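You operate a simulated robot arm through the tools that you are given. There is no shell and no other tool. Be economical: measure what you need, move in short steps, check, and stop when the job is done.

The job below is to be done with a simulated robot arm. You get a single attempt, and the scene is never put back.

Task
Strap down the loaded pallet on the strap table: both buckles in the low sockets, both displays on GOOD.
Fine: each buckle in the socket of its strap's colour; the yellow strap is too tight: release it and ratchet it up again.

It is judged by the outcome, as a careful person would: the job done as asked, and still so three seconds after it is handed in. It fails if anything else is knocked over, pushed out of place, dropped, spilled or broken.

Robot
A 6-joint arm with a fingered hand on a trunk, on a base that drives. Base frame: it is fixed to the floor where the robot stands at the start and does not move with it; the origin is under the middle of the robot, x ahead of it, y to its left, z up; the surface under the hand at the start is at about z = 0.5. Units: m, degrees, N and s.
With the tool pointing down near the work surface it reaches from about 0.34 to 0.76 m from the robot's upright axis, wherever it stands. Its first joint turns from -166.0 to 166.0 degrees. Places, roughly: blue ratchet handle [0.4, -0.4, 0.6]; blue socket on the low box of the strap table [0.6, -0.5, 0.6]; release button of the yellow strap [0.4, 0.1, 0.5]; yellow ratchet handle [0.4, 0, 0.6]. Payload 4 kg.
Tool frame: the origin (TCP) lies between the finger pads and is the grasp point; the fingertips stand 0.026 m ahead of it; z points along the fingers, y is the line along which they close. The gripper opens to 0.148 m. The gripper's body begins 0.073 m behind the TCP. The gripper is a hand of 3 fingers: y runs from the thumb to the fingers, the wrist lies at [0, 0, -0.239] in the tool frame.
Orientation is that of the tool frame in the base frame, as a unit quaternion [w, x, y, z]. With the fingers straight down and closing along the base's y, the tool's x points along the base's -x, its y along +y and its z along -z.

Tools
- The arm moves only by the tool apply_moves. Its argument "plan" is text: rows parted by semicolons, each of 6 numbers parted by spaces: the turn, a rotation vector about the tool's x, y, z in degrees, then the shift along the tool's x, y, z in m. In form: rx ry rz x y z; .... A call has 1 to 20 rows; each row is the pose to reach, as a shift and turn from the pose commanded when the call began, along the tool's axes at that moment. Rows are played at 5 a second. More than 0.05 m and 8.6 degrees between two rows, and nothing of the call is played. Where a pose cannot be reached the arm comes as near as it can. A force on the tool above 60 N (or 10 N above the force at the start of the call, whichever is more), or a blocked arm, ends the call early, and 0.2 s more pass. In this call time passes only in rows, and 0.2 s behind the last. It gives the time, the measured TCP pose, the force on the tool (base axes), the opening and the grip force at its end, in the units of the frame above (readings bear some noise), with the torque about the TCP (base axes, N m) and any sound that the robot's microphone picked up.
- Cameras (640 x 400 px; columns grow to the right, rows downward): "scene" is now at [0.0055, 0.1248, 1.2121]; the picture's right is [-0.51, -0.86, 0.00], its down [-0.66, 0.39, -0.64] and it looks along [0.55, -0.32, -0.77] (base axes); focal length 284 px, centre (320, 200). "wrist" rides on the gripper at [0.068, -0.039, -0.09] in the tool frame; the picture's right is [0.50, 0.87, 0.00], its down [-0.66, 0.38, -0.65] and it looks along [-0.57, 0.33, 0.76] (tool axes); focal length 222 px, centre (320, 200). There is no depth. A picture from a camera that has moved, and an enlarged one, comes with that camera's place and axes in the base frame and with its lens.
- grab_frame(camera): a new picture of that camera. The clock stands still meanwhile.
- slide_trunk(by): slides the trunk up (or, below 0, down) by that many m; the arm and the scene camera ride with it, the base frame stays. It gives what a move gives, with no picture.
- base_move(legs): drives the robot by 1 to 6 legs, each [ahead, left, turn to the left] in m, m and degrees, along the robot's own axes; the way and the turn of a leg run together, so that a leg with both is an arc; at most 1.5 m and 180 degrees a leg. The arm and the cameras ride along, it lands a little off, and it stops where it bumps. It gives what a move gives.
- finger_targets(finger1, finger2, thumb_bend): sets how far each is bent, from 0 (flat) to 1 (curled in); at 0.3 the hand is open as for a grip, at 0.7 the pads meet at the TCP. One left out holds its place. A second passes; each finger stops where it meets its share of the squeeze, and holds until it gets a number again. It is the only way to open and close the hand. It gives what a move gives, with no picture; readings hold the bend of each and the force on the fingers (four entries, about 0 where the hand has none), thumb and palm.
- turn_head(pan, tilt): turns the head with the scene camera to pan (to the left, within 155 degrees either way) and tilt (down, from -29 to 69), counted from straight ahead of the robot. It gives what a move gives.
- enlarge(camera, box): a new picture of the part [left, top, right, bottom] of that camera's present view, enlarged. The clock stands still meanwhile.
- close_job(): hands the job in; it is judged then, once.

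Work in short steps. Places have to be worked out from the pictures, the camera data and where the tool is seen: move nearer, look again, correct. Check each grasp and each placing, and mend what went wrong. You have 120 turns and 90 pictures in all, those below and enlarged ones among them. Open the gripper and draw the arm clear of the work before you hand the job in, unless the task says otherwise; then end with one line.

The tools are called after "Call:" as name(argument=value, ...) on one line, values as JSON. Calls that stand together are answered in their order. apply_moves: Moves the arm, as the interface text tells. Its arguments: {"type":"object","properties":{"plan":{"type":"string"}},"required":["plan"]} The other tools are called the same way: slide_trunk (by) slides the trunk up or down; finger_targets (finger1, finger2, thumb_bend) moves the fingers one by one; base_move (legs) drives the base; turn_head (pan, tilt) turns the head that bears the scene camera; grab_frame (camera) takes a picture; enlarge (camera, box) takes an enlarged picture of a part of a camera's view; close_job () hands the job in.

At the start:

```text
time_s: 0.0
position: [0.4896, 0.034, 0.9054]
tool_rot: [0.0, 0.0, 1.0, 0.0]
wrist_force: [0.0, 0.8, -0.1]
ft_torque: [0.0, 0.04, 0.0]
finger_gap: 0.1479
finger_force: 0.0
shape: jaw
bend: [0.3, 0.3, 0.3]
finger forces: [0.0, 0.1, 0.0, 0.0, 0.0, 0.0]
trunk travel left (down, up): [-0.175, 0.415]
robot x, y, heading: [-0.0024, 0.0028, -0.4]
head pan, tilt: [-30.4, 50.1]
```

scene: 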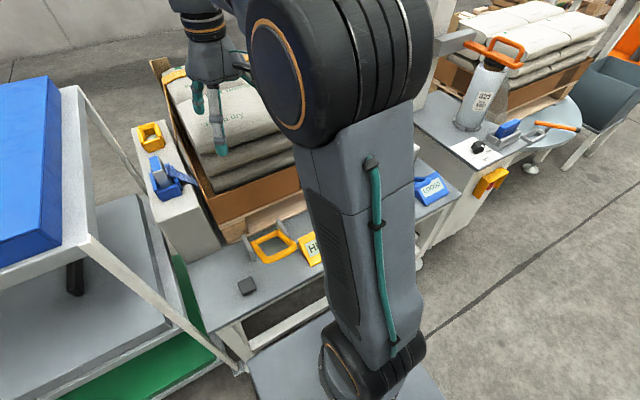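
wrist: 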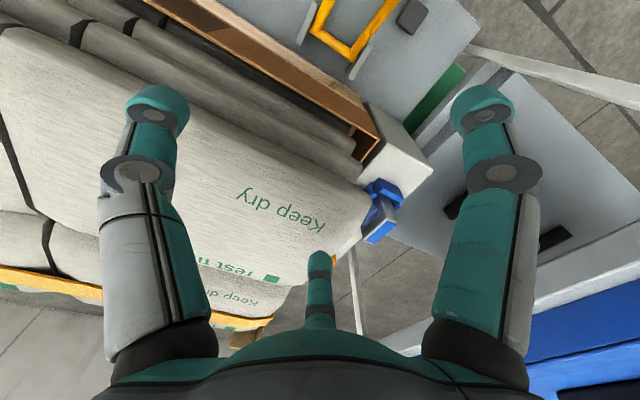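

I start by looking around: the arm blocks the view, so I look with the head panned both ways.

Call:
turn_head(pan=15, tilt=50)

Call:
grab_frame(camera="scene")

Call:
turn_head(pan=-60, tilt=50)

Call:
grab_frame(camera="scene")

```text
time_s: 1.1
position: [0.4897, 0.0334, 0.9053]
tool_rot: [0.001, -0.001, 1.0, 0.0]
wrist_force: [-0.4, 0.7, 0.0]
ft_torque: [0.0, 0.01, 0.0]
finger_gap: 0.1479
finger_force: 0.1
shape: jaw
bend: [0.3, 0.3, 0.3]
finger forces: [0.1, 0.1, 0.0, 0.1, 0.0, 0.0]
trunk travel left (down, up): [-0.175, 0.415]
robot x, y, heading: [0.0003, 0.0033, 0.2]
head pan, tilt: [15.0, 50.0]
```

```text
87 pictures are left
camera scene: at [0.0136, 0.1836, 1.2122], right [0.26, -0.97, 0.0], down [-0.74, -0.2, -0.64], along [0.62, 0.17, -0.77], focal length 284 px, centre (320, 200)
```

scene: 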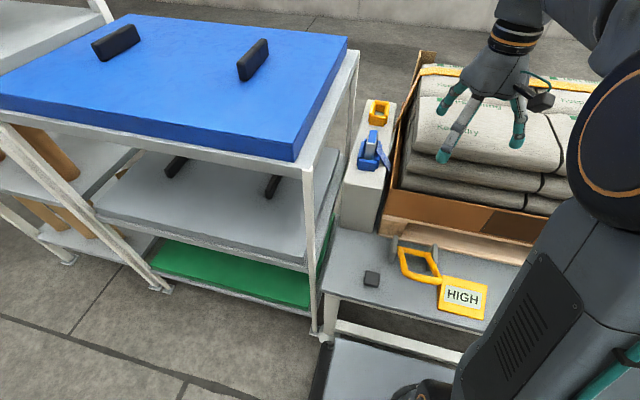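

```text
time_s: 2.6
position: [0.4899, 0.034, 0.907]
tool_rot: [0.001, 0.0, 1.0, 0.0]
wrist_force: [-0.3, -0.4, -0.7]
ft_torque: [0.0, 0.01, -0.01]
finger_gap: 0.1478
finger_force: 0.0
shape: jaw
bend: [0.3, 0.3, 0.3]
finger forces: [0.0, 0.0, 0.1, 0.1, 0.0, 0.0]
trunk travel left (down, up): [-0.175, 0.415]
robot x, y, heading: [0.0004, 0.0029, -0.0]
head pan, tilt: [-60.0, 50.0]
```

```text
86 pictures are left
camera scene: at [-0.0222, 0.0971, 1.2122], right [-0.87, -0.5, 0.0], down [-0.38, 0.66, -0.64], along [0.32, -0.56, -0.77], focal length 284 px, centre (320, 200)
```

scene: 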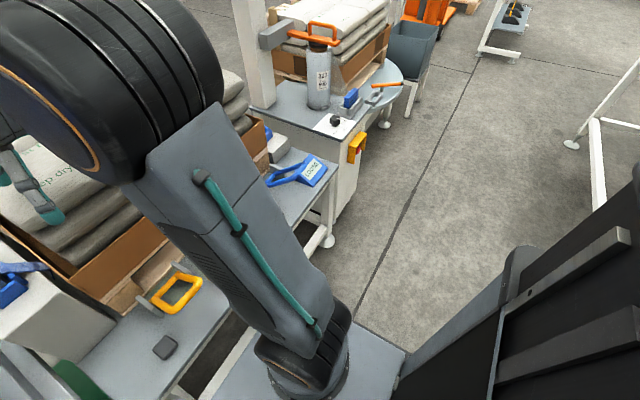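

I zoom in on both sides for detail.

Call:
enlarge(camera="scene", box=[210, 100, 350, 220])

Call:
turn_head(pan=15, tilt=50)

Call:
enlarge(camera="scene", box=[320, 80, 520, 330])

```text
3.33 times, centred on (280, 160) of scene
camera zoom: at [-0.0222, 0.0971, 1.2122], right [-0.87, -0.5, 0.0], down [-0.38, 0.66, -0.64], along [0.32, -0.56, -0.77], focal length 947 px, centre (453, 333)
```

zoom: 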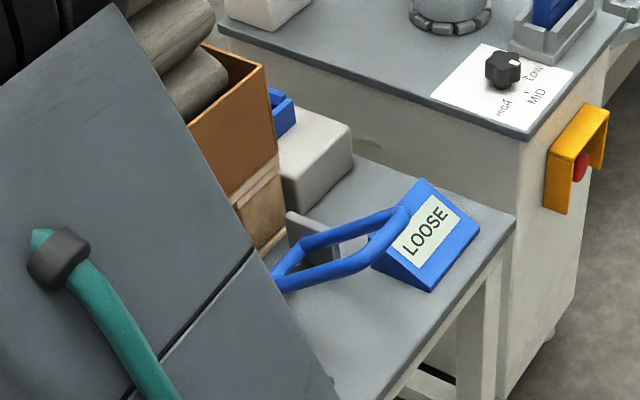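

```text
time_s: 4.1
position: [0.4904, 0.0332, 0.9059]
tool_rot: [0.001, 0.0, 1.0, 0.0]
wrist_force: [-0.1, -0.6, -0.1]
ft_torque: [0.02, 0.02, -0.03]
finger_gap: 0.1478
finger_force: 0.0
shape: jaw
bend: [0.3, 0.3, 0.3]
finger forces: [0.0, 0.0, 0.0, 0.1, 0.1, 0.0]
trunk travel left (down, up): [-0.175, 0.415]
robot x, y, heading: [-0.0008, -0.0005, -0.0]
head pan, tilt: [15.0, 50.0]
```

```text
1.60 times, centred on (420, 205) of scene
camera zoom: at [0.0136, 0.1836, 1.2122], right [0.26, -0.97, 0.0], down [-0.74, -0.2, -0.64], along [0.62, 0.17, -0.77], focal length 454 px, centre (160, 192)
```

zoom: 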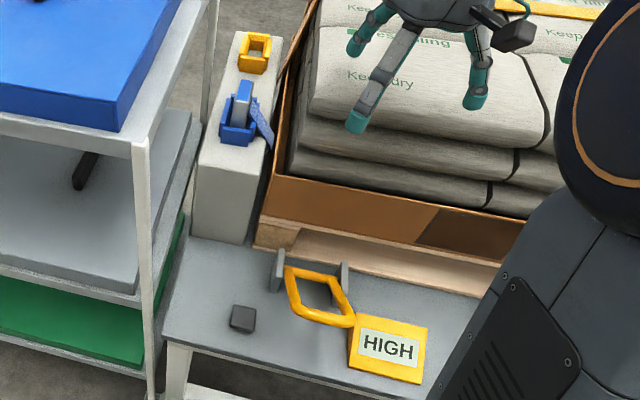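

Blue buckle sits in the blue socket of the high (left) box at about (0.63, 0.21, 0.72). I move the hand above it for a close look.

Call:
apply_moves(plan="0 0 0 0.01 0.04 -0.01; 0 0 0 0.02 0.08 -0.02; 0 0 0 0.03 0.12 -0.03; 0 0 0 0.03 0.16 -0.03")

Call:
grab_frame(camera="wrist")

Call:
turn_head(pan=-45, tilt=45)

Call:
grab_frame(camera="scene")

```text
time_s: 5.1
position: [0.4596, 0.1949, 0.9362]
tool_rot: [0.0, 0.0, 1.0, -0.001]
wrist_force: [1.1, 0.4, 0.2]
ft_torque: [0.01, -0.01, 0.0]
finger_gap: 0.1477
finger_force: 0.1
shape: jaw
bend: [0.3, 0.3, 0.3]
finger forces: [0.1, 0.0, 0.1, 0.0, 0.1, 0.0]
trunk travel left (down, up): [-0.175, 0.415]
robot x, y, heading: [0.0008, -0.0016, 0.1]
head pan, tilt: [15.0, 50.0]
```

```text
83 pictures are left
camera wrist: at [0.3909, 0.1563, 1.0251], right [-0.5, 0.87, 0.0], down [0.66, 0.38, 0.65], along [0.57, 0.33, -0.76], focal length 222 px, centre (320, 200)
```

wrist: 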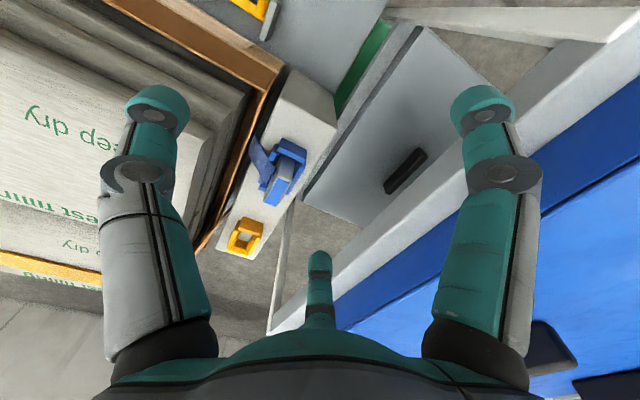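

```text
time_s: 6.4
position: [0.4594, 0.1946, 0.9352]
tool_rot: [0.0, 0.001, 1.0, 0.0]
wrist_force: [-0.5, 0.5, 1.5]
ft_torque: [-0.05, 0.02, -0.03]
finger_gap: 0.1479
finger_force: 0.0
shape: jaw
bend: [0.3, 0.3, 0.3]
finger forces: [0.0, 0.1, 0.0, 0.0, 0.0, 0.0]
trunk travel left (down, up): [-0.175, 0.415]
robot x, y, heading: [0.001, -0.0004, -0.1]
head pan, tilt: [-45.0, 45.0]
```

```text
82 pictures are left
camera scene: at [-0.0032, 0.1063, 1.2191], right [-0.71, -0.71, 0.0], down [-0.5, 0.5, -0.71], along [0.5, -0.5, -0.71], focal length 284 px, centre (320, 200)
```

scene: 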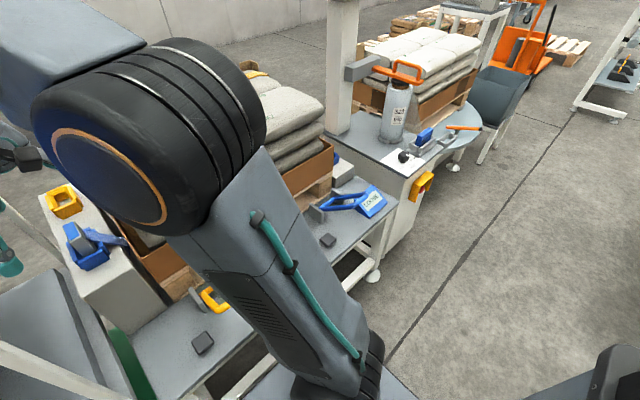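

I zoom in on the low box on the right and the blue ratchet.

Call:
enlarge(camera="scene", box=[230, 60, 430, 270])

Call:
enlarge(camera="wrist", box=[190, 60, 350, 260])

```text
1.90 times, centred on (330, 165) of scene
camera zoom: at [-0.0032, 0.1063, 1.2191], right [-0.71, -0.71, 0.0], down [-0.5, 0.5, -0.71], along [0.5, -0.5, -0.71], focal length 541 px, centre (301, 267)
```

zoom: 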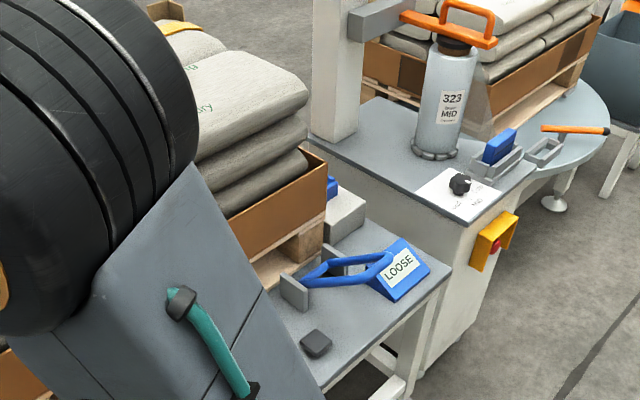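

```text
2.00 times, centred on (270, 160) of wrist
camera zoom: at [0.3912, 0.1558, 1.0249], right [-0.5, 0.87, 0.0], down [0.66, 0.38, 0.65], along [0.57, 0.33, -0.76], focal length 444 px, centre (420, 280)
```

zoom: 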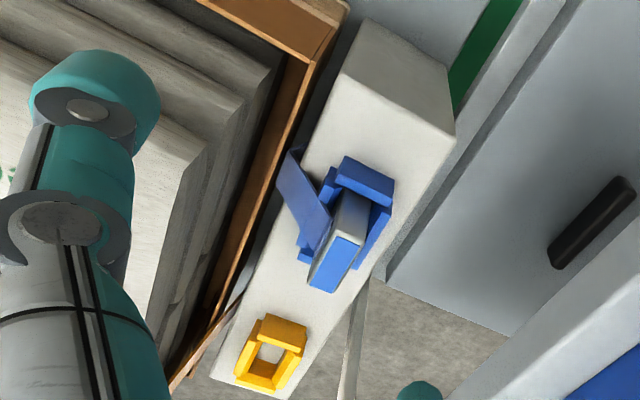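

The shelf on the left is close (edge about y≈0.28, top z≈0.91), so I keep clear of it. First I do the yellow release button: close the fingers to a tip, and move to look from above it.

Call:
apply_moves(plan="0 0 0 0.02 -0.04 0; 0 0 0 0.04 -0.07 0.02; 0 0 0 0.06 -0.08 0.06; 0 0 0 0.08 -0.08 0.1; 0 0 0 0.08 -0.08 0.14")

Call:
finger_targets(finger1=0.7, finger2=0.7, thumb_bend=0.7)

Call:
turn_head(pan=15, tilt=55)

Call:
grab_frame(camera="wrist")

Call:
grab_frame(camera="scene")

```text
time_s: 7.6
position: [0.3795, 0.1135, 0.7955]
tool_rot: [0.001, 0.0, 1.0, 0.0]
wrist_force: [-0.5, -0.7, 0.7]
ft_torque: [0.04, -0.04, 0.01]
finger_gap: 0.1477
finger_force: 0.1
shape: jaw
bend: [0.3, 0.3, 0.3]
finger forces: [0.0, 0.0, 0.1, 0.0, 0.0, 0.1]
trunk travel left (down, up): [-0.175, 0.415]
robot x, y, heading: [0.0013, -0.0027, 0.2]
head pan, tilt: [-45.0, 45.0]
```

```text
time_s: 8.6
position: [0.3801, 0.1136, 0.7951]
tool_rot: [0.001, 0.0, 1.0, 0.0]
wrist_force: [0.3, -0.6, 0.0]
ft_torque: [0.02, 0.01, 0.04]
finger_gap: 0.0002
finger_force: 0.0
shape: fingers
bend: [0.69, 0.69, 0.7]
finger forces: [0.0, 0.1, 0.0, 0.0, 0.0, 0.0]
trunk travel left (down, up): [-0.175, 0.415]
robot x, y, heading: [0.001, 0.0001, -0.0]
head pan, tilt: [-45.0, 45.0]
```

```text
time_s: 9.9
position: [0.3795, 0.1137, 0.7949]
tool_rot: [0.0, 0.0, 1.0, 0.0]
wrist_force: [1.1, 0.1, -0.3]
ft_torque: [0.02, -0.01, -0.04]
finger_gap: 0.0
finger_force: 0.0
shape: fingers
bend: [0.69, 0.69, 0.7]
finger forces: [0.0, 0.0, 0.0, 0.0, 0.0, 0.0]
trunk travel left (down, up): [-0.175, 0.415]
robot x, y, heading: [-0.0003, 0.0004, -0.2]
head pan, tilt: [15.0, 55.0]
```

```text
79 pictures are left
camera wrist: at [0.3107, 0.0759, 0.8852], right [-0.5, 0.87, 0.0], down [0.66, 0.38, 0.65], along [0.57, 0.33, -0.76], focal length 222 px, centre (320, 200)
```

wrist: 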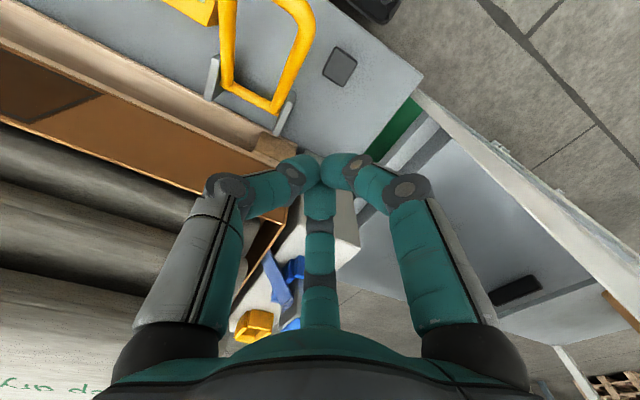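

```text
78 pictures are left
camera scene: at [0.0089, 0.1824, 1.2057], right [0.26, -0.97, 0.0], down [-0.79, -0.21, -0.57], along [0.55, 0.15, -0.82], focal length 284 px, centre (320, 200)
```

scene: 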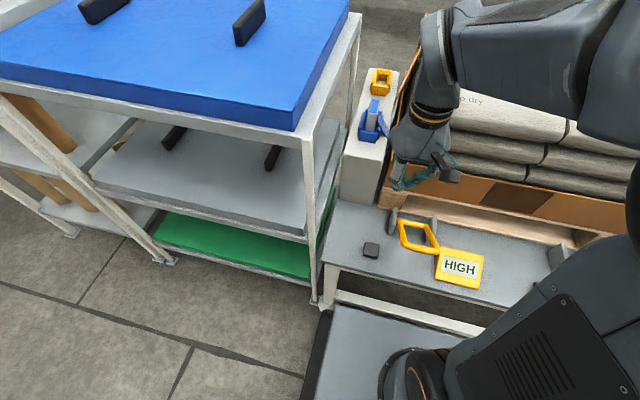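

The button is at about (0.353, 0.135, 0.52); the yellow handle is hinged near (0.45, 0.035, 0.53), its free bar raised to (0.32, 0.035, 0.64). I yaw the hand 90° to keep clear of the handle, and go above the button.

Call:
apply_moves(plan="0 0 8 0.004 0.004 0; 0 0 16 0.008 0.008 0; 0 0 24 0.012 0.012 0; 0 0 32 0.016 0.016 0; 0 0 40 0.02 0.02 0; 0 0 48 0.026 0.021 0; 0 0 56 0.026 0.021 0; 0 0 64 0.026 0.021 0; 0 0 72 0.026 0.021 0; 0 0 80 0.026 0.021 0; 0 0 88 0.026 0.021 0; 0 0 90 0.026 0.021 0.04; 0 0 90 0.026 0.021 0.08; 0 0 90 0.026 0.021 0.12; 0 0 90 0.026 0.021 0.16; 0 0 90 0.026 0.021 0.19")

Call:
grab_frame(camera="wrist")

Call:
enlarge(camera="scene", box=[320, 160, 520, 320])

```text
time_s: 13.3
position: [0.3523, 0.1352, 0.6071]
tool_rot: [0.001, 0.707, 0.707, 0.0]
wrist_force: [0.2, -0.7, 0.7]
ft_torque: [0.04, -0.01, 0.02]
finger_gap: 0.0
finger_force: 0.0
shape: fingers
bend: [0.69, 0.69, 0.7]
finger forces: [0.0, 0.0, 0.1, 0.0, 0.1, 0.1]
trunk travel left (down, up): [-0.175, 0.415]
robot x, y, heading: [-0.0016, 0.0007, 0.0]
head pan, tilt: [15.0, 55.0]
```

```text
77 pictures are left
camera wrist: at [0.3135, 0.2034, 0.6959], right [0.87, 0.5, 0.0], down [0.38, -0.66, 0.65], along [0.33, -0.57, -0.76], focal length 222 px, centre (320, 200)
```

wrist: 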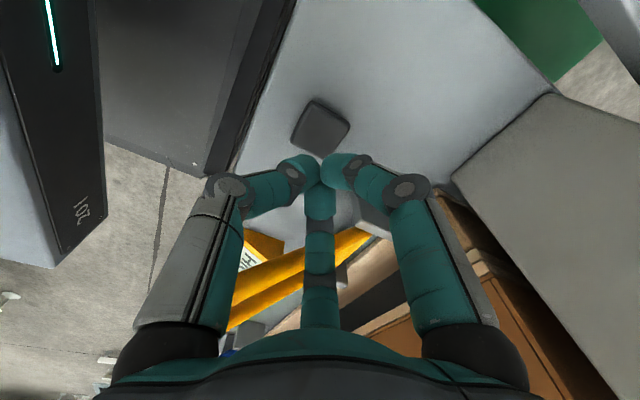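

```text
2.50 times, centred on (420, 240) of scene
camera zoom: at [0.0086, 0.1823, 1.2058], right [0.26, -0.97, 0.0], down [-0.79, -0.21, -0.57], along [0.55, 0.15, -0.82], focal length 710 px, centre (70, 100)
```

zoom: 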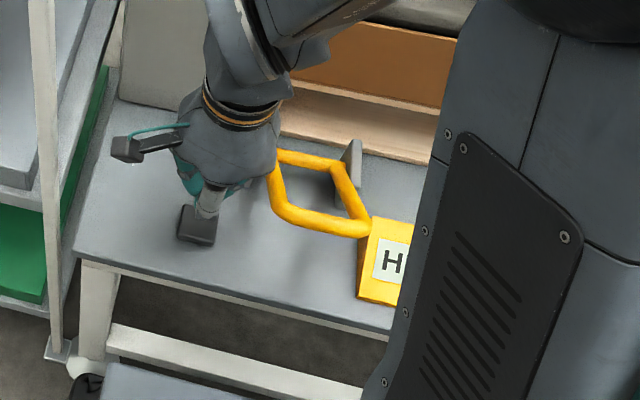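

The fingertip is right above the button. I press down slowly.

Call:
apply_moves(plan="0 0 0 0.003 0 0.03; 0 0 0 0.003 0 0.045; 0 0 0 0.003 0 0.055; 0 0 0 0.003 0 0.06; 0 0 0 0.003 0 0.065; 0 0 0 0.003 0 0.07")

```text
time_s: 14.7
position: [0.3534, 0.1386, 0.5393]
tool_rot: [0.001, 0.707, 0.707, 0.002]
wrist_force: [-3.3, 2.0, 39.2]
ft_torque: [0.0, 0.26, 0.0]
finger_gap: 0.0
finger_force: 22.0
shape: fingers
bend: [0.71, 0.71, 0.7]
finger forces: [10.9, 11.5, 0.0, 0.1, 21.8, 0.0]
trunk travel left (down, up): [-0.175, 0.415]
robot x, y, heading: [-0.0044, -0.0006, 0.1]
head pan, tilt: [15.0, 55.0]
heard: click
```

A click was heard. I lift and check the display.

Call:
apply_moves(plan="0 0 0 0 0 -0.04; 0 0 0 0 0 -0.08; 0 0 0 0 0 -0.12; 0 0 0 0 0 -0.16; 0 0 0 0 0 -0.2")

Call:
enlarge(camera="scene", box=[320, 160, 520, 320])

```text
time_s: 15.9
position: [0.3534, 0.137, 0.7375]
tool_rot: [-0.001, 0.707, 0.707, 0.0]
wrist_force: [0.7, 0.6, -0.8]
ft_torque: [-0.02, 0.01, 0.02]
finger_gap: 0.0
finger_force: 0.0
shape: fingers
bend: [0.7, 0.7, 0.7]
finger forces: [0.1, 0.0, 0.1, 0.0, 0.1, 0.0]
trunk travel left (down, up): [-0.175, 0.415]
robot x, y, heading: [0.0008, 0.0021, 0.3]
head pan, tilt: [15.0, 55.0]
```

```text
2.50 times, centred on (420, 240) of scene
camera zoom: at [0.0091, 0.1826, 1.2057], right [0.26, -0.97, 0.0], down [-0.79, -0.21, -0.57], along [0.55, 0.15, -0.82], focal length 710 px, centre (70, 100)
```

zoom: 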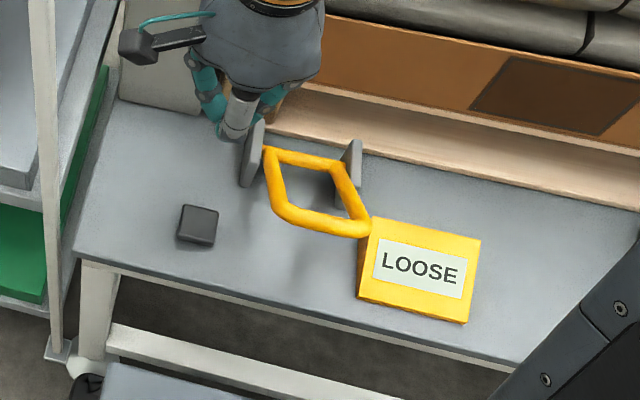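

Yellow is LOOSE now. Before ratcheting, I check the low box; I look with the head to the right.

Call:
slide_trunk(by=0.3)

Call:
turn_head(pan=-40, tilt=50)

Call:
grab_frame(camera="scene")

```text
time_s: 18.9
position: [0.3537, 0.136, 1.0374]
tool_rot: [0.0, 0.707, 0.707, 0.0]
wrist_force: [-0.5, 0.2, 1.2]
ft_torque: [-0.03, 0.02, 0.0]
finger_gap: 0.0
finger_force: 0.1
shape: fingers
bend: [0.7, 0.7, 0.7]
finger forces: [0.0, 0.1, 0.0, 0.0, 0.0, 0.0]
trunk travel left (down, up): [-0.475, 0.115]
robot x, y, heading: [0.0003, 0.0, 0.2]
head pan, tilt: [15.0, 55.0]
```

```text
time_s: 20.1
position: [0.3538, 0.1367, 1.038]
tool_rot: [0.0, 0.707, 0.707, 0.0]
wrist_force: [0.4, -1.0, 0.6]
ft_torque: [-0.03, -0.01, 0.01]
finger_gap: 0.0
finger_force: 0.1
shape: fingers
bend: [0.7, 0.7, 0.7]
finger forces: [0.0, 0.1, 0.0, 0.0, 0.0, 0.1]
trunk travel left (down, up): [-0.475, 0.115]
robot x, y, heading: [0.0015, 0.0007, 0.3]
head pan, tilt: [-40.0, 50.0]
```

```text
74 pictures are left
camera scene: at [-0.0018, 0.1143, 1.5122], right [-0.64, -0.77, 0.0], down [-0.59, 0.49, -0.64], along [0.49, -0.41, -0.77], focal length 284 px, centre (320, 200)
```

scene: 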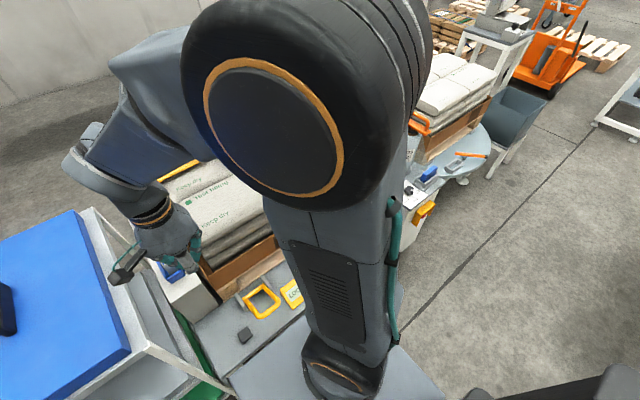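

The arm blocks the view, so I swing the hand to the right with its present yaw, in which the wrist camera looks toward the low box.

Call:
apply_moves(plan="0 0 0 -0.04 0.015 0; 0 0 0 -0.08 0.03 0; 0 0 0 -0.12 0.045 0; 0 0 0 -0.16 0.06 0; 0 0 0 -0.20 0.075 0; 0 0 0 -0.24 0.09 0; 0 0 0 -0.28 0.105 0; 0 0 0 -0.32 0.12 0.02; 0 0 0 -0.36 0.135 0.04; 0 0 0 -0.386 0.146 0.07")

Call:
grab_frame(camera="wrist")

Call:
turn_head(pan=10, tilt=50)

Call:
grab_frame(camera="scene")

```text
time_s: 22.3
position: [0.5, -0.2494, 0.9669]
tool_rot: [0.0, 0.707, 0.707, 0.0]
wrist_force: [0.8, -0.5, 0.2]
ft_torque: [0.03, -0.03, -0.02]
finger_gap: 0.0002
finger_force: 0.2
shape: fingers
bend: [0.7, 0.7, 0.7]
finger forces: [0.1, 0.0, 0.1, 0.0, 0.0, 0.0]
trunk travel left (down, up): [-0.475, 0.115]
robot x, y, heading: [0.0017, 0.0015, 0.4]
head pan, tilt: [-40.0, 50.0]
```

```text
73 pictures are left
camera wrist: at [0.4608, -0.1813, 1.0567], right [0.87, 0.5, 0.0], down [0.38, -0.66, 0.65], along [0.33, -0.57, -0.76], focal length 222 px, centre (320, 200)
```

wrist: 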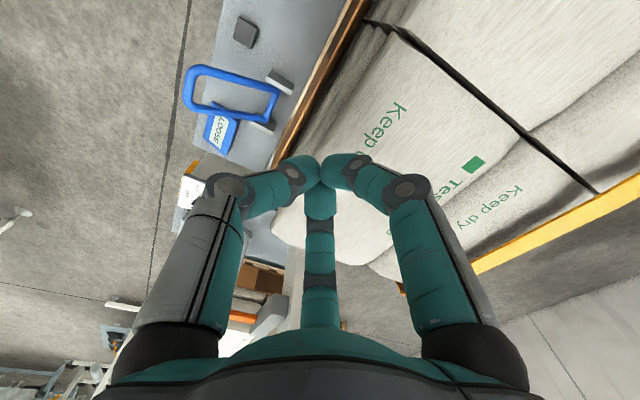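

```text
time_s: 23.5
position: [0.5006, -0.2482, 0.9684]
tool_rot: [0.001, 0.707, 0.707, 0.0]
wrist_force: [0.2, 0.0, 0.7]
ft_torque: [-0.01, 0.0, 0.0]
finger_gap: 0.0
finger_force: 0.1
shape: fingers
bend: [0.7, 0.7, 0.7]
finger forces: [0.0, 0.0, 0.0, 0.1, 0.1, 0.0]
trunk travel left (down, up): [-0.475, 0.115]
robot x, y, heading: [0.0006, 0.0032, -0.2]
head pan, tilt: [10.0, 50.0]
```

```text
72 pictures are left
camera scene: at [0.0151, 0.177, 1.5122], right [0.17, -0.98, 0.0], down [-0.75, -0.13, -0.64], along [0.63, 0.11, -0.77], focal length 284 px, centre (320, 200)
```

scene: 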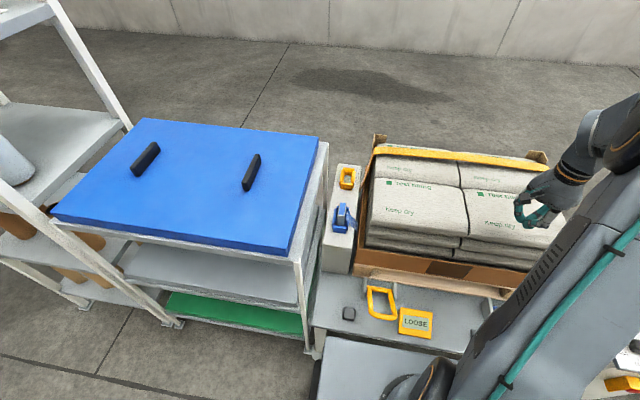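

I go further right and yaw back to 0 so that the wrist camera looks down on the low box.

Call:
apply_moves(plan="0 0 -8 -0.02 0 0; 0 0 -16 -0.04 0 0; 0 0 -24 -0.06 0 0; 0 0 -32 -0.08 -0.01 0; 0 0 -40 -0.10 -0.02 0; 0 0 -48 -0.12 -0.03 0; 0 0 -56 -0.14 -0.04 0; 0 0 -64 -0.16 -0.05 0; 0 0 -72 -0.18 -0.06 0; 0 0 -80 -0.2 -0.06 0; 0 0 -88 -0.21 -0.06 0; 0 0 -90 -0.21 -0.06 0")

Call:
grab_frame(camera="wrist")

```text
time_s: 26.1
position: [0.4395, -0.4599, 0.9674]
tool_rot: [0.0, 0.0, 1.0, 0.0]
wrist_force: [-0.1, -0.2, 0.2]
ft_torque: [0.03, 0.02, 0.01]
finger_gap: 0.0002
finger_force: 0.0
shape: fingers
bend: [0.7, 0.7, 0.7]
finger forces: [0.0, 0.0, 0.1, 0.0, 0.0, 0.0]
trunk travel left (down, up): [-0.475, 0.115]
robot x, y, heading: [0.0007, -0.0023, 0.3]
head pan, tilt: [10.0, 50.0]
```

```text
71 pictures are left
camera wrist: at [0.3707, -0.4981, 1.057], right [-0.5, 0.86, 0.0], down [0.65, 0.38, 0.65], along [0.57, 0.33, -0.76], focal length 222 px, centre (320, 200)
```

wrist: 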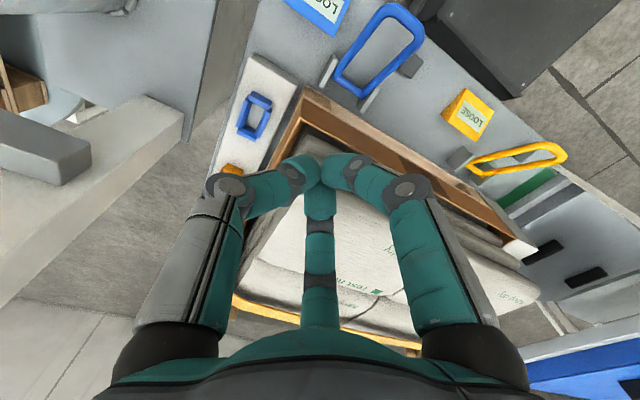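

The blue low socket is empty at about (0.58, −0.53, 0.6). I zoom in to check the yellow buckle next to it.

Call:
enlarge(camera="wrist", box=[190, 50, 310, 200])

```text
2.67 times, centred on (250, 125) of wrist
camera zoom: at [0.3707, -0.4981, 1.057], right [-0.5, 0.86, 0.0], down [0.65, 0.38, 0.65], along [0.57, 0.33, -0.76], focal length 592 px, centre (507, 400)
```

zoom: 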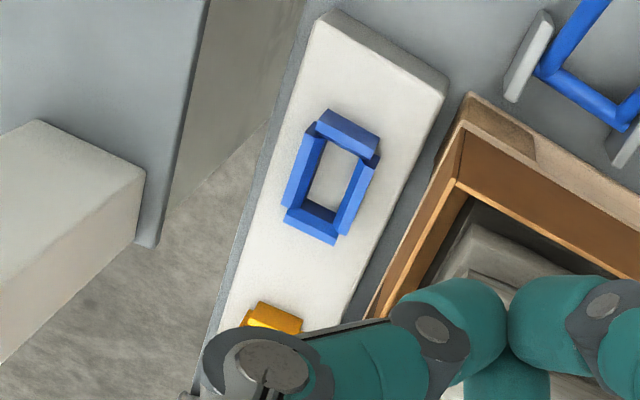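

The thumb hides the yellow buckle; I shift the hand a little.

Call:
apply_moves(plan="0 0 0 -0.04 0.03 0; 0 0 0 -0.08 0.06 0")

Call:
enlarge(camera="wrist", box=[160, 30, 330, 190])

```text
time_s: 26.7
position: [0.5206, -0.3979, 0.9684]
tool_rot: [-0.001, 0.0, 1.0, 0.0]
wrist_force: [-0.2, -0.5, -0.1]
ft_torque: [-0.02, 0.0, -0.01]
finger_gap: 0.0002
finger_force: 0.0
shape: fingers
bend: [0.7, 0.7, 0.7]
finger forces: [0.0, 0.0, 0.0, 0.0, 0.1, 0.2]
trunk travel left (down, up): [-0.475, 0.115]
robot x, y, heading: [0.0017, -0.0002, 0.4]
head pan, tilt: [10.0, 50.0]
```

```text
2.50 times, centred on (245, 110) of wrist
camera zoom: at [0.451, -0.4363, 1.0571], right [-0.5, 0.87, 0.0], down [0.66, 0.38, 0.65], along [0.57, 0.33, -0.76], focal length 555 px, centre (508, 425)
```

zoom: 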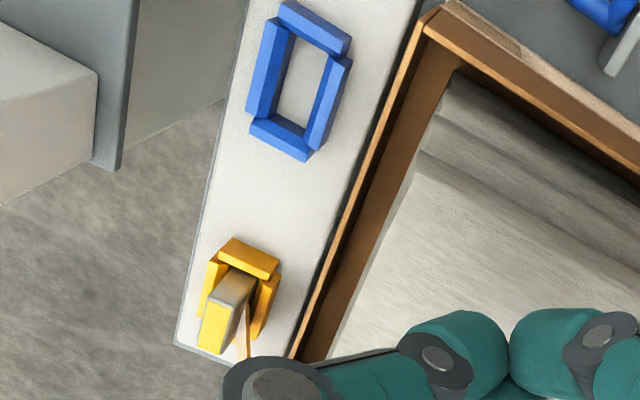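

The yellow buckle is properly seated in the low yellow socket. Now the blue buckle: I bring the hand back over the high box with yaw −90° (closing along x, slim side toward the shelf) and look.

Call:
apply_moves(plan="0 0 -6 0 0.04 -0.005; 0 0 -12 0 0.08 -0.01; 0 0 -18 0 0.12 -0.015; 0 0 -24 0 0.16 -0.02; 0 0 -30 0 0.20 -0.025; 0 0 -36 0 0.24 -0.03; 0 0 -42 0 0.28 -0.03; 0 0 -48 0 0.32 -0.03; 0 0 -55 0 0.36 -0.03; 0 0 -62 0 0.40 -0.03; 0 0 -69 0 0.44 -0.03; 0 0 -76 0 0.48 -0.03; 0 0 -83 0 0.52 -0.03; 0 0 -90 0 0.55 -0.03")

Call:
grab_frame(camera="wrist")

Call:
enlarge(camera="scene", box=[240, 120, 480, 280])

```text
time_s: 29.7
position: [0.5029, 0.1713, 0.9833]
tool_rot: [0.0, -0.702, 0.712, -0.013]
wrist_force: [0.2, 0.1, 0.4]
ft_torque: [-0.01, -0.03, 0.0]
finger_gap: 0.0001
finger_force: 0.1
shape: fingers
bend: [0.7, 0.7, 0.7]
finger forces: [0.0, 0.0, 0.0, 0.0, 0.0, 0.0]
out of reach, approached as far as the arm can: row 13, 14
trunk travel left (down, up): [-0.475, 0.115]
robot x, y, heading: [0.0, 0.0005, 0.2]
head pan, tilt: [10.0, 50.0]
```

```text
68 pictures are left
camera wrist: at [0.5375, 0.1056, 1.0748], right [-0.87, -0.49, -0.01], down [-0.38, 0.67, 0.64], along [-0.3, 0.56, -0.77], focal length 222 px, centre (320, 200)
```

wrist: 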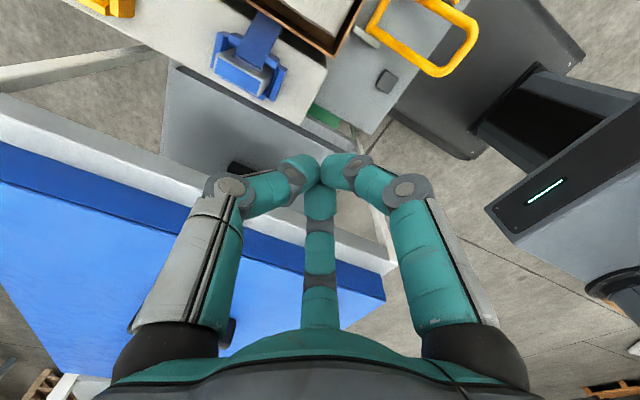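

```text
2.50 times, centred on (360, 200) of scene
camera zoom: at [0.0151, 0.1771, 1.5123], right [0.17, -0.98, 0.0], down [-0.75, -0.13, -0.64], along [0.63, 0.11, -0.77], focal length 710 px, centre (220, 200)
```

zoom: 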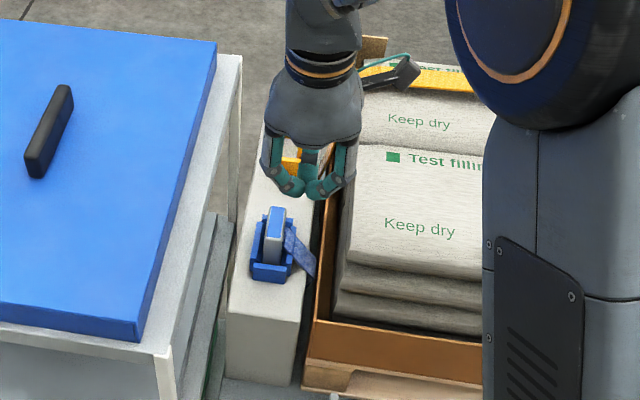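

I zoom on the buckle in this view to get its shape.

Call:
enlarge(camera="wrist", box=[190, 0, 340, 130])

```text
3.08 times, centred on (265, 65) of wrist
camera zoom: at [0.5375, 0.1056, 1.0748], right [-0.87, -0.49, -0.01], down [-0.38, 0.67, 0.64], along [-0.3, 0.56, -0.77], focal length 684 px, centre (489, 615)
```

zoom: 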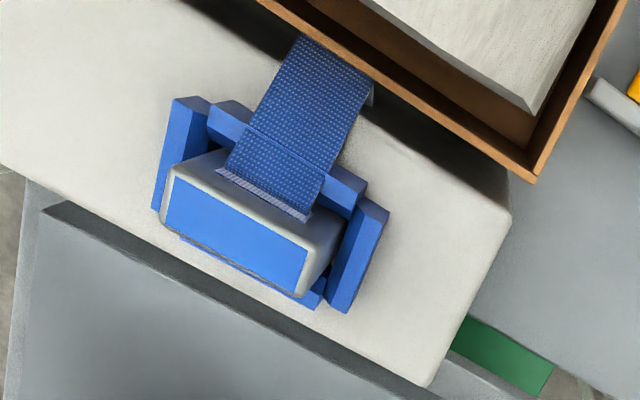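

The buckle is a block about 0.06 long in x and about 0.03 thick in y, with the strap leaving on the −y side: I grip its ends along x. Buckle top centre is about (0.594, 0.197, 0.785). I lower the trunk a bit and set the finger opening to about 0.10.

Call:
slide_trunk(by=-0.1)

Call:
finger_targets(finger1=0.42, finger2=0.42, thumb_bend=0.42)

Call:
apply_moves(plan="0 0 0 0 -0.03 0; 0 0 0 -0.01 -0.06 0; 0 0 0 -0.02 -0.09 0")

Call:
grab_frame(camera="wrist")

Call:
enlarge(camera="scene", box=[240, 80, 480, 240])

```text
time_s: 31.0
position: [0.5021, 0.1713, 0.8834]
tool_rot: [0.0, -0.701, 0.713, -0.013]
wrist_force: [0.9, -0.6, 0.4]
ft_torque: [0.03, -0.03, -0.01]
finger_gap: 0.0
finger_force: 0.1
shape: fingers
bend: [0.7, 0.7, 0.7]
finger forces: [0.0, 0.0, 0.0, 0.0, 0.1, 0.1]
trunk travel left (down, up): [-0.375, 0.215]
robot x, y, heading: [-0.0033, -0.0018, 0.2]
head pan, tilt: [10.0, 50.0]
```

```text
time_s: 32.0
position: [0.5019, 0.1711, 0.8833]
tool_rot: [0.0, -0.701, 0.713, -0.013]
wrist_force: [0.6, 0.1, -0.5]
ft_torque: [0.02, -0.01, 0.03]
finger_gap: 0.0881
finger_force: 0.2
shape: fingers
bend: [0.42, 0.42, 0.42]
finger forces: [0.0, 0.0, 0.0, 0.0, 0.0, 0.1]
trunk travel left (down, up): [-0.375, 0.215]
robot x, y, heading: [0.0034, -0.0001, 0.0]
head pan, tilt: [10.0, 50.0]
```

```text
time_s: 32.8
position: [0.5747, 0.2035, 0.8717]
tool_rot: [0.002, -0.695, 0.718, -0.024]
wrist_force: [0.6, -0.7, 0.3]
ft_torque: [0.0, 0.01, 0.0]
finger_gap: 0.0879
finger_force: 0.2
shape: fingers
bend: [0.42, 0.42, 0.42]
finger forces: [0.1, 0.1, 0.0, 0.0, 0.0, 0.0]
out of reach, approached as far as the arm can: row 1, 2, 3
trunk travel left (down, up): [-0.375, 0.215]
robot x, y, heading: [-0.0021, 0.0009, 0.1]
head pan, tilt: [10.0, 50.0]
```

```text
65 pictures are left
camera wrist: at [0.6065, 0.1383, 0.9639], right [-0.88, -0.47, -0.02], down [-0.38, 0.69, 0.62], along [-0.28, 0.55, -0.78], focal length 222 px, centre (320, 200)
```

wrist: 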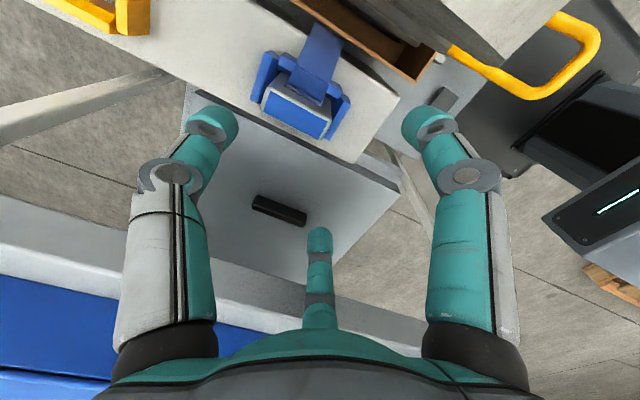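

```text
2.50 times, centred on (360, 160) of scene
camera zoom: at [0.015, 0.1771, 1.4123], right [0.17, -0.98, 0.0], down [-0.75, -0.13, -0.64], along [0.63, 0.11, -0.77], focal length 710 px, centre (220, 300)
```

zoom: 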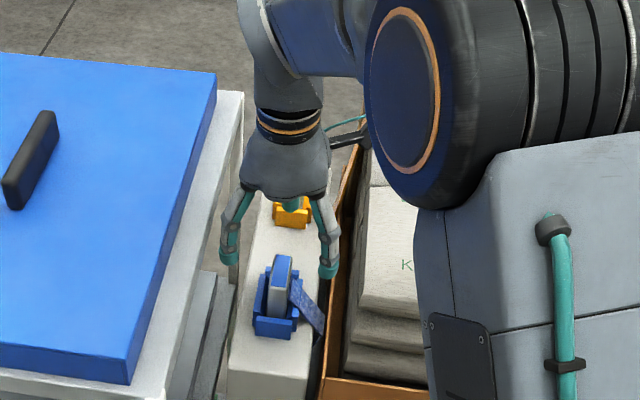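

The hand is a radial three-finger one (thumb at −y, fingers at ±x/+y), so the thin block is best gripped across y with yaw 0: thumb on the strap side, two fingers on the outer face. I raise and yaw back.

Call:
apply_moves(plan="0 0 8 0.0 0 -0.02; 0 0 16 0 0 -0.04; 0 0 24 0 0 -0.06; 0 0 32 0 0 -0.06; -1 0 40 0 0 -0.06; -1 0 48 0 0 -0.06; -2 0 56 0 0 -0.06; -2 0 64 0 0 -0.06; -2 0 72 0 0 -0.06; -3 0 80 0 0 -0.06; -3 0 88 0 0 -0.06")

Call:
grab_frame(camera="wrist")

```text
time_s: 35.2
position: [0.574, 0.2043, 0.9305]
tool_rot: [-0.008, -0.007, 1.0, 0.008]
wrist_force: [-0.5, -1.0, 0.2]
ft_torque: [0.02, 0.03, 0.0]
finger_gap: 0.088
finger_force: 0.1
shape: fingers
bend: [0.42, 0.42, 0.42]
finger forces: [0.1, 0.1, 0.1, 0.0, 0.0, 0.0]
trunk travel left (down, up): [-0.375, 0.215]
robot x, y, heading: [-0.0012, 0.0022, -0.1]
head pan, tilt: [10.0, 50.0]
```

```text
63 pictures are left
camera wrist: at [0.5062, 0.1643, 1.0211], right [-0.51, 0.86, 0.02], down [0.66, 0.38, 0.65], along [0.55, 0.35, -0.76], focal length 222 px, centre (320, 200)
```

wrist: 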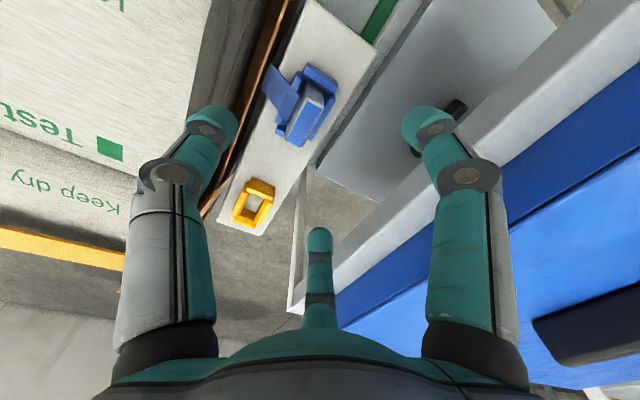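

I measure the buckle in this view.

Call:
enlarge(camera="wrist", box=[240, 50, 360, 165])

Call:
enlarge(camera="scene", box=[280, 100, 420, 220])

```text
3.48 times, centred on (300, 108) of wrist
camera zoom: at [0.5062, 0.1643, 1.0211], right [-0.51, 0.86, 0.02], down [0.66, 0.38, 0.65], along [0.55, 0.35, -0.76], focal length 773 px, centre (390, 522)
```

zoom: 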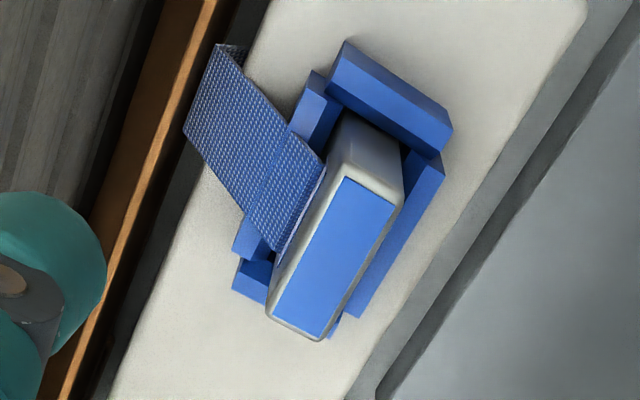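

```text
3.33 times, centred on (350, 160) of scene
camera zoom: at [0.0151, 0.1772, 1.4122], right [0.17, -0.98, 0.0], down [-0.75, -0.13, -0.64], along [0.63, 0.11, -0.77], focal length 947 px, centre (220, 333)
```

zoom: 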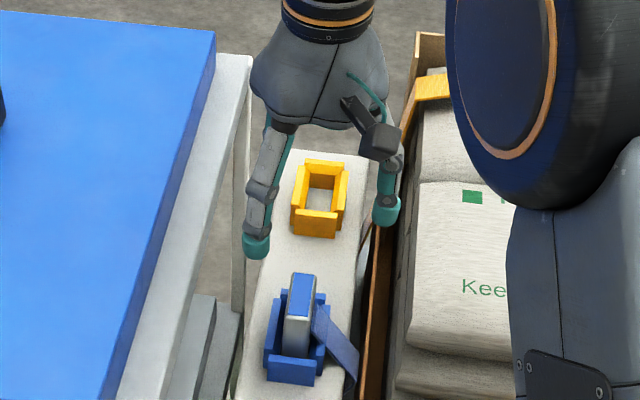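

Triangulated: buckle top centre (0.599, 0.204, 0.768), with the socket rim at about 0.72. I straighten the tool and go down to z≈0.83 above it.

Call:
apply_moves(plan="0.4 -0.4 0.4 -0.012 0.001 0.01; 0.9 -0.9 0.8 -0.025 0.003 0.03; 0.9 -0.9 0.8 -0.025 0.003 0.06; 0.9 -0.9 0.8 -0.025 0.003 0.09")

Call:
enlarge(camera="wrist", box=[170, 0, 470, 250])

Call:
enlarge(camera="scene", box=[280, 100, 420, 220])

```text
time_s: 36.2
position: [0.5968, 0.2085, 0.8418]
tool_rot: [0.0, 0.0, 1.0, 0.0]
wrist_force: [-0.2, 0.5, 0.0]
ft_torque: [0.0, 0.0, -0.02]
finger_gap: 0.0883
finger_force: 0.0
shape: fingers
bend: [0.42, 0.42, 0.42]
finger forces: [0.0, 0.0, 0.0, 0.0, 0.0, 0.0]
trunk travel left (down, up): [-0.375, 0.215]
robot x, y, heading: [0.0008, 0.0003, 0.3]
head pan, tilt: [10.0, 50.0]
```

```text
1.60 times, centred on (320, 125) of wrist
camera zoom: at [0.528, 0.1708, 0.9309], right [-0.5, 0.86, 0.0], down [0.65, 0.38, 0.65], along [0.57, 0.33, -0.76], focal length 355 px, centre (320, 320)
```

zoom: 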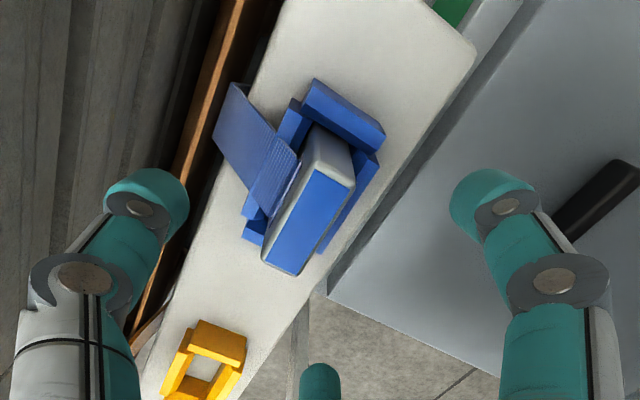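

```text
3.33 times, centred on (350, 160) of scene
camera zoom: at [0.0149, 0.1771, 1.4123], right [0.17, -0.98, 0.0], down [-0.75, -0.13, -0.64], along [0.63, 0.11, -0.77], focal length 947 px, centre (220, 333)
```

zoom: 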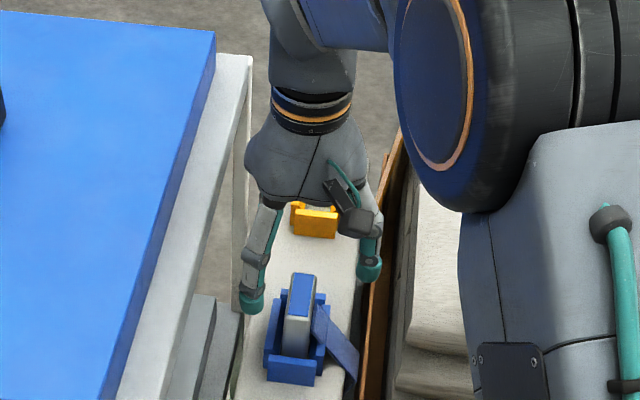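

Alignment is good. I narrow the fingers slightly and descend to the grasp height.

Call:
finger_targets(finger1=0.48, finger2=0.48, thumb_bend=0.48)

Call:
apply_moves(plan="0 0 0 -0.003 0 0.03; 0 0 0 -0.003 0 0.06; 0 0 0 -0.003 0 0.08; 0 0 0 -0.003 0 0.088")

Call:
enlarge(camera="wrist", box=[170, 0, 470, 250])

Call:
enlarge(camera="scene", box=[280, 100, 420, 220])

```text
time_s: 37.2
position: [0.5965, 0.2095, 0.8418]
tool_rot: [0.0, -0.001, 1.0, 0.0]
wrist_force: [0.2, -0.4, -0.7]
ft_torque: [-0.02, 0.01, -0.02]
finger_gap: 0.0691
finger_force: 0.0
shape: fingers
bend: [0.48, 0.48, 0.48]
finger forces: [0.0, 0.0, 0.0, 0.0, 0.0, 0.1]
trunk travel left (down, up): [-0.375, 0.215]
robot x, y, heading: [-0.0015, 0.0003, 0.2]
head pan, tilt: [10.0, 50.0]
```

```text
time_s: 38.2
position: [0.6001, 0.2095, 0.7521]
tool_rot: [0.0, -0.001, 1.0, 0.0]
wrist_force: [0.2, -0.7, -0.3]
ft_torque: [-0.01, -0.04, 0.0]
finger_gap: 0.0693
finger_force: 0.1
shape: fingers
bend: [0.48, 0.48, 0.48]
finger forces: [0.0, 0.1, 0.1, 0.0, 0.1, 0.0]
trunk travel left (down, up): [-0.375, 0.215]
robot x, y, heading: [-0.0009, 0.0016, -0.1]
head pan, tilt: [10.0, 50.0]
```

```text
1.60 times, centred on (320, 125) of wrist
camera zoom: at [0.5314, 0.1712, 0.8426], right [-0.5, 0.86, 0.0], down [0.65, 0.38, 0.65], along [0.57, 0.33, -0.76], focal length 355 px, centre (320, 320)
```

zoom: 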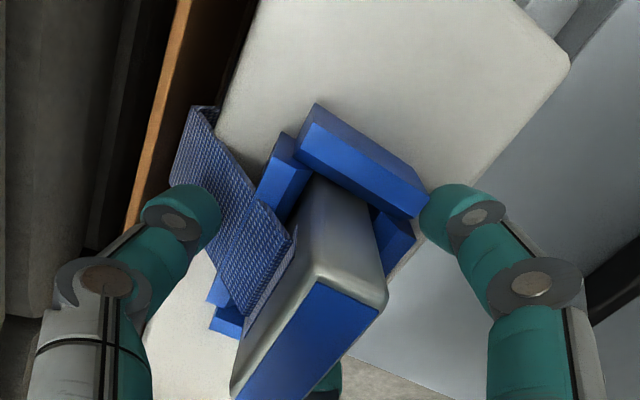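

```text
3.33 times, centred on (350, 160) of scene
camera zoom: at [0.0151, 0.1772, 1.4122], right [0.17, -0.98, 0.0], down [-0.75, -0.13, -0.64], along [0.63, 0.11, -0.77], focal length 947 px, centre (220, 333)
```

zoom: 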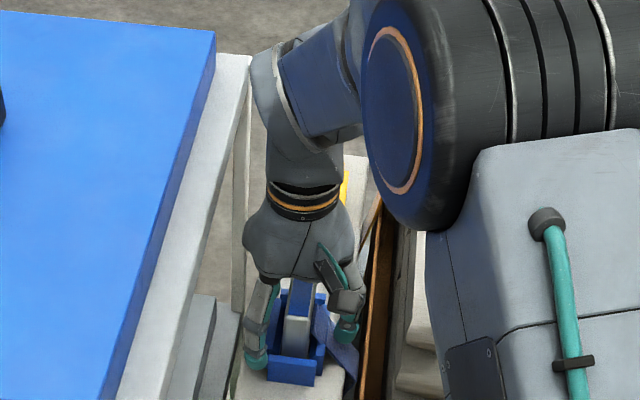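

Hand straddles the buckle with no contact. I close the fingers.

Call:
finger_targets(finger1=0.75, finger2=0.75, thumb_bend=0.75)

Call:
enlarge(camera="wrist", box=[170, 0, 470, 250])

```text
time_s: 39.2
position: [0.6, 0.2095, 0.7535]
tool_rot: [0.0, 0.0, 1.0, 0.0]
wrist_force: [0.0, -7.8, 0.1]
ft_torque: [-0.27, -0.02, 0.0]
finger_gap: 0.0567
finger_force: 21.6
shape: fingers
bend: [0.51, 0.51, 0.56]
finger forces: [11.2, 11.4, 0.0, 0.0, 19.4, 0.0]
trunk travel left (down, up): [-0.375, 0.215]
robot x, y, heading: [-0.0001, -0.0006, 0.0]
head pan, tilt: [10.0, 50.0]
```

```text
1.60 times, centred on (320, 125) of wrist
camera zoom: at [0.5314, 0.1705, 0.8427], right [-0.5, 0.86, 0.0], down [0.65, 0.38, 0.65], along [0.57, 0.33, -0.76], focal length 355 px, centre (320, 320)
```

zoom: 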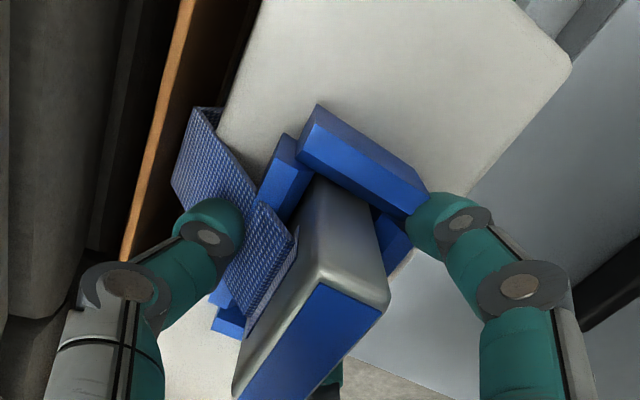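

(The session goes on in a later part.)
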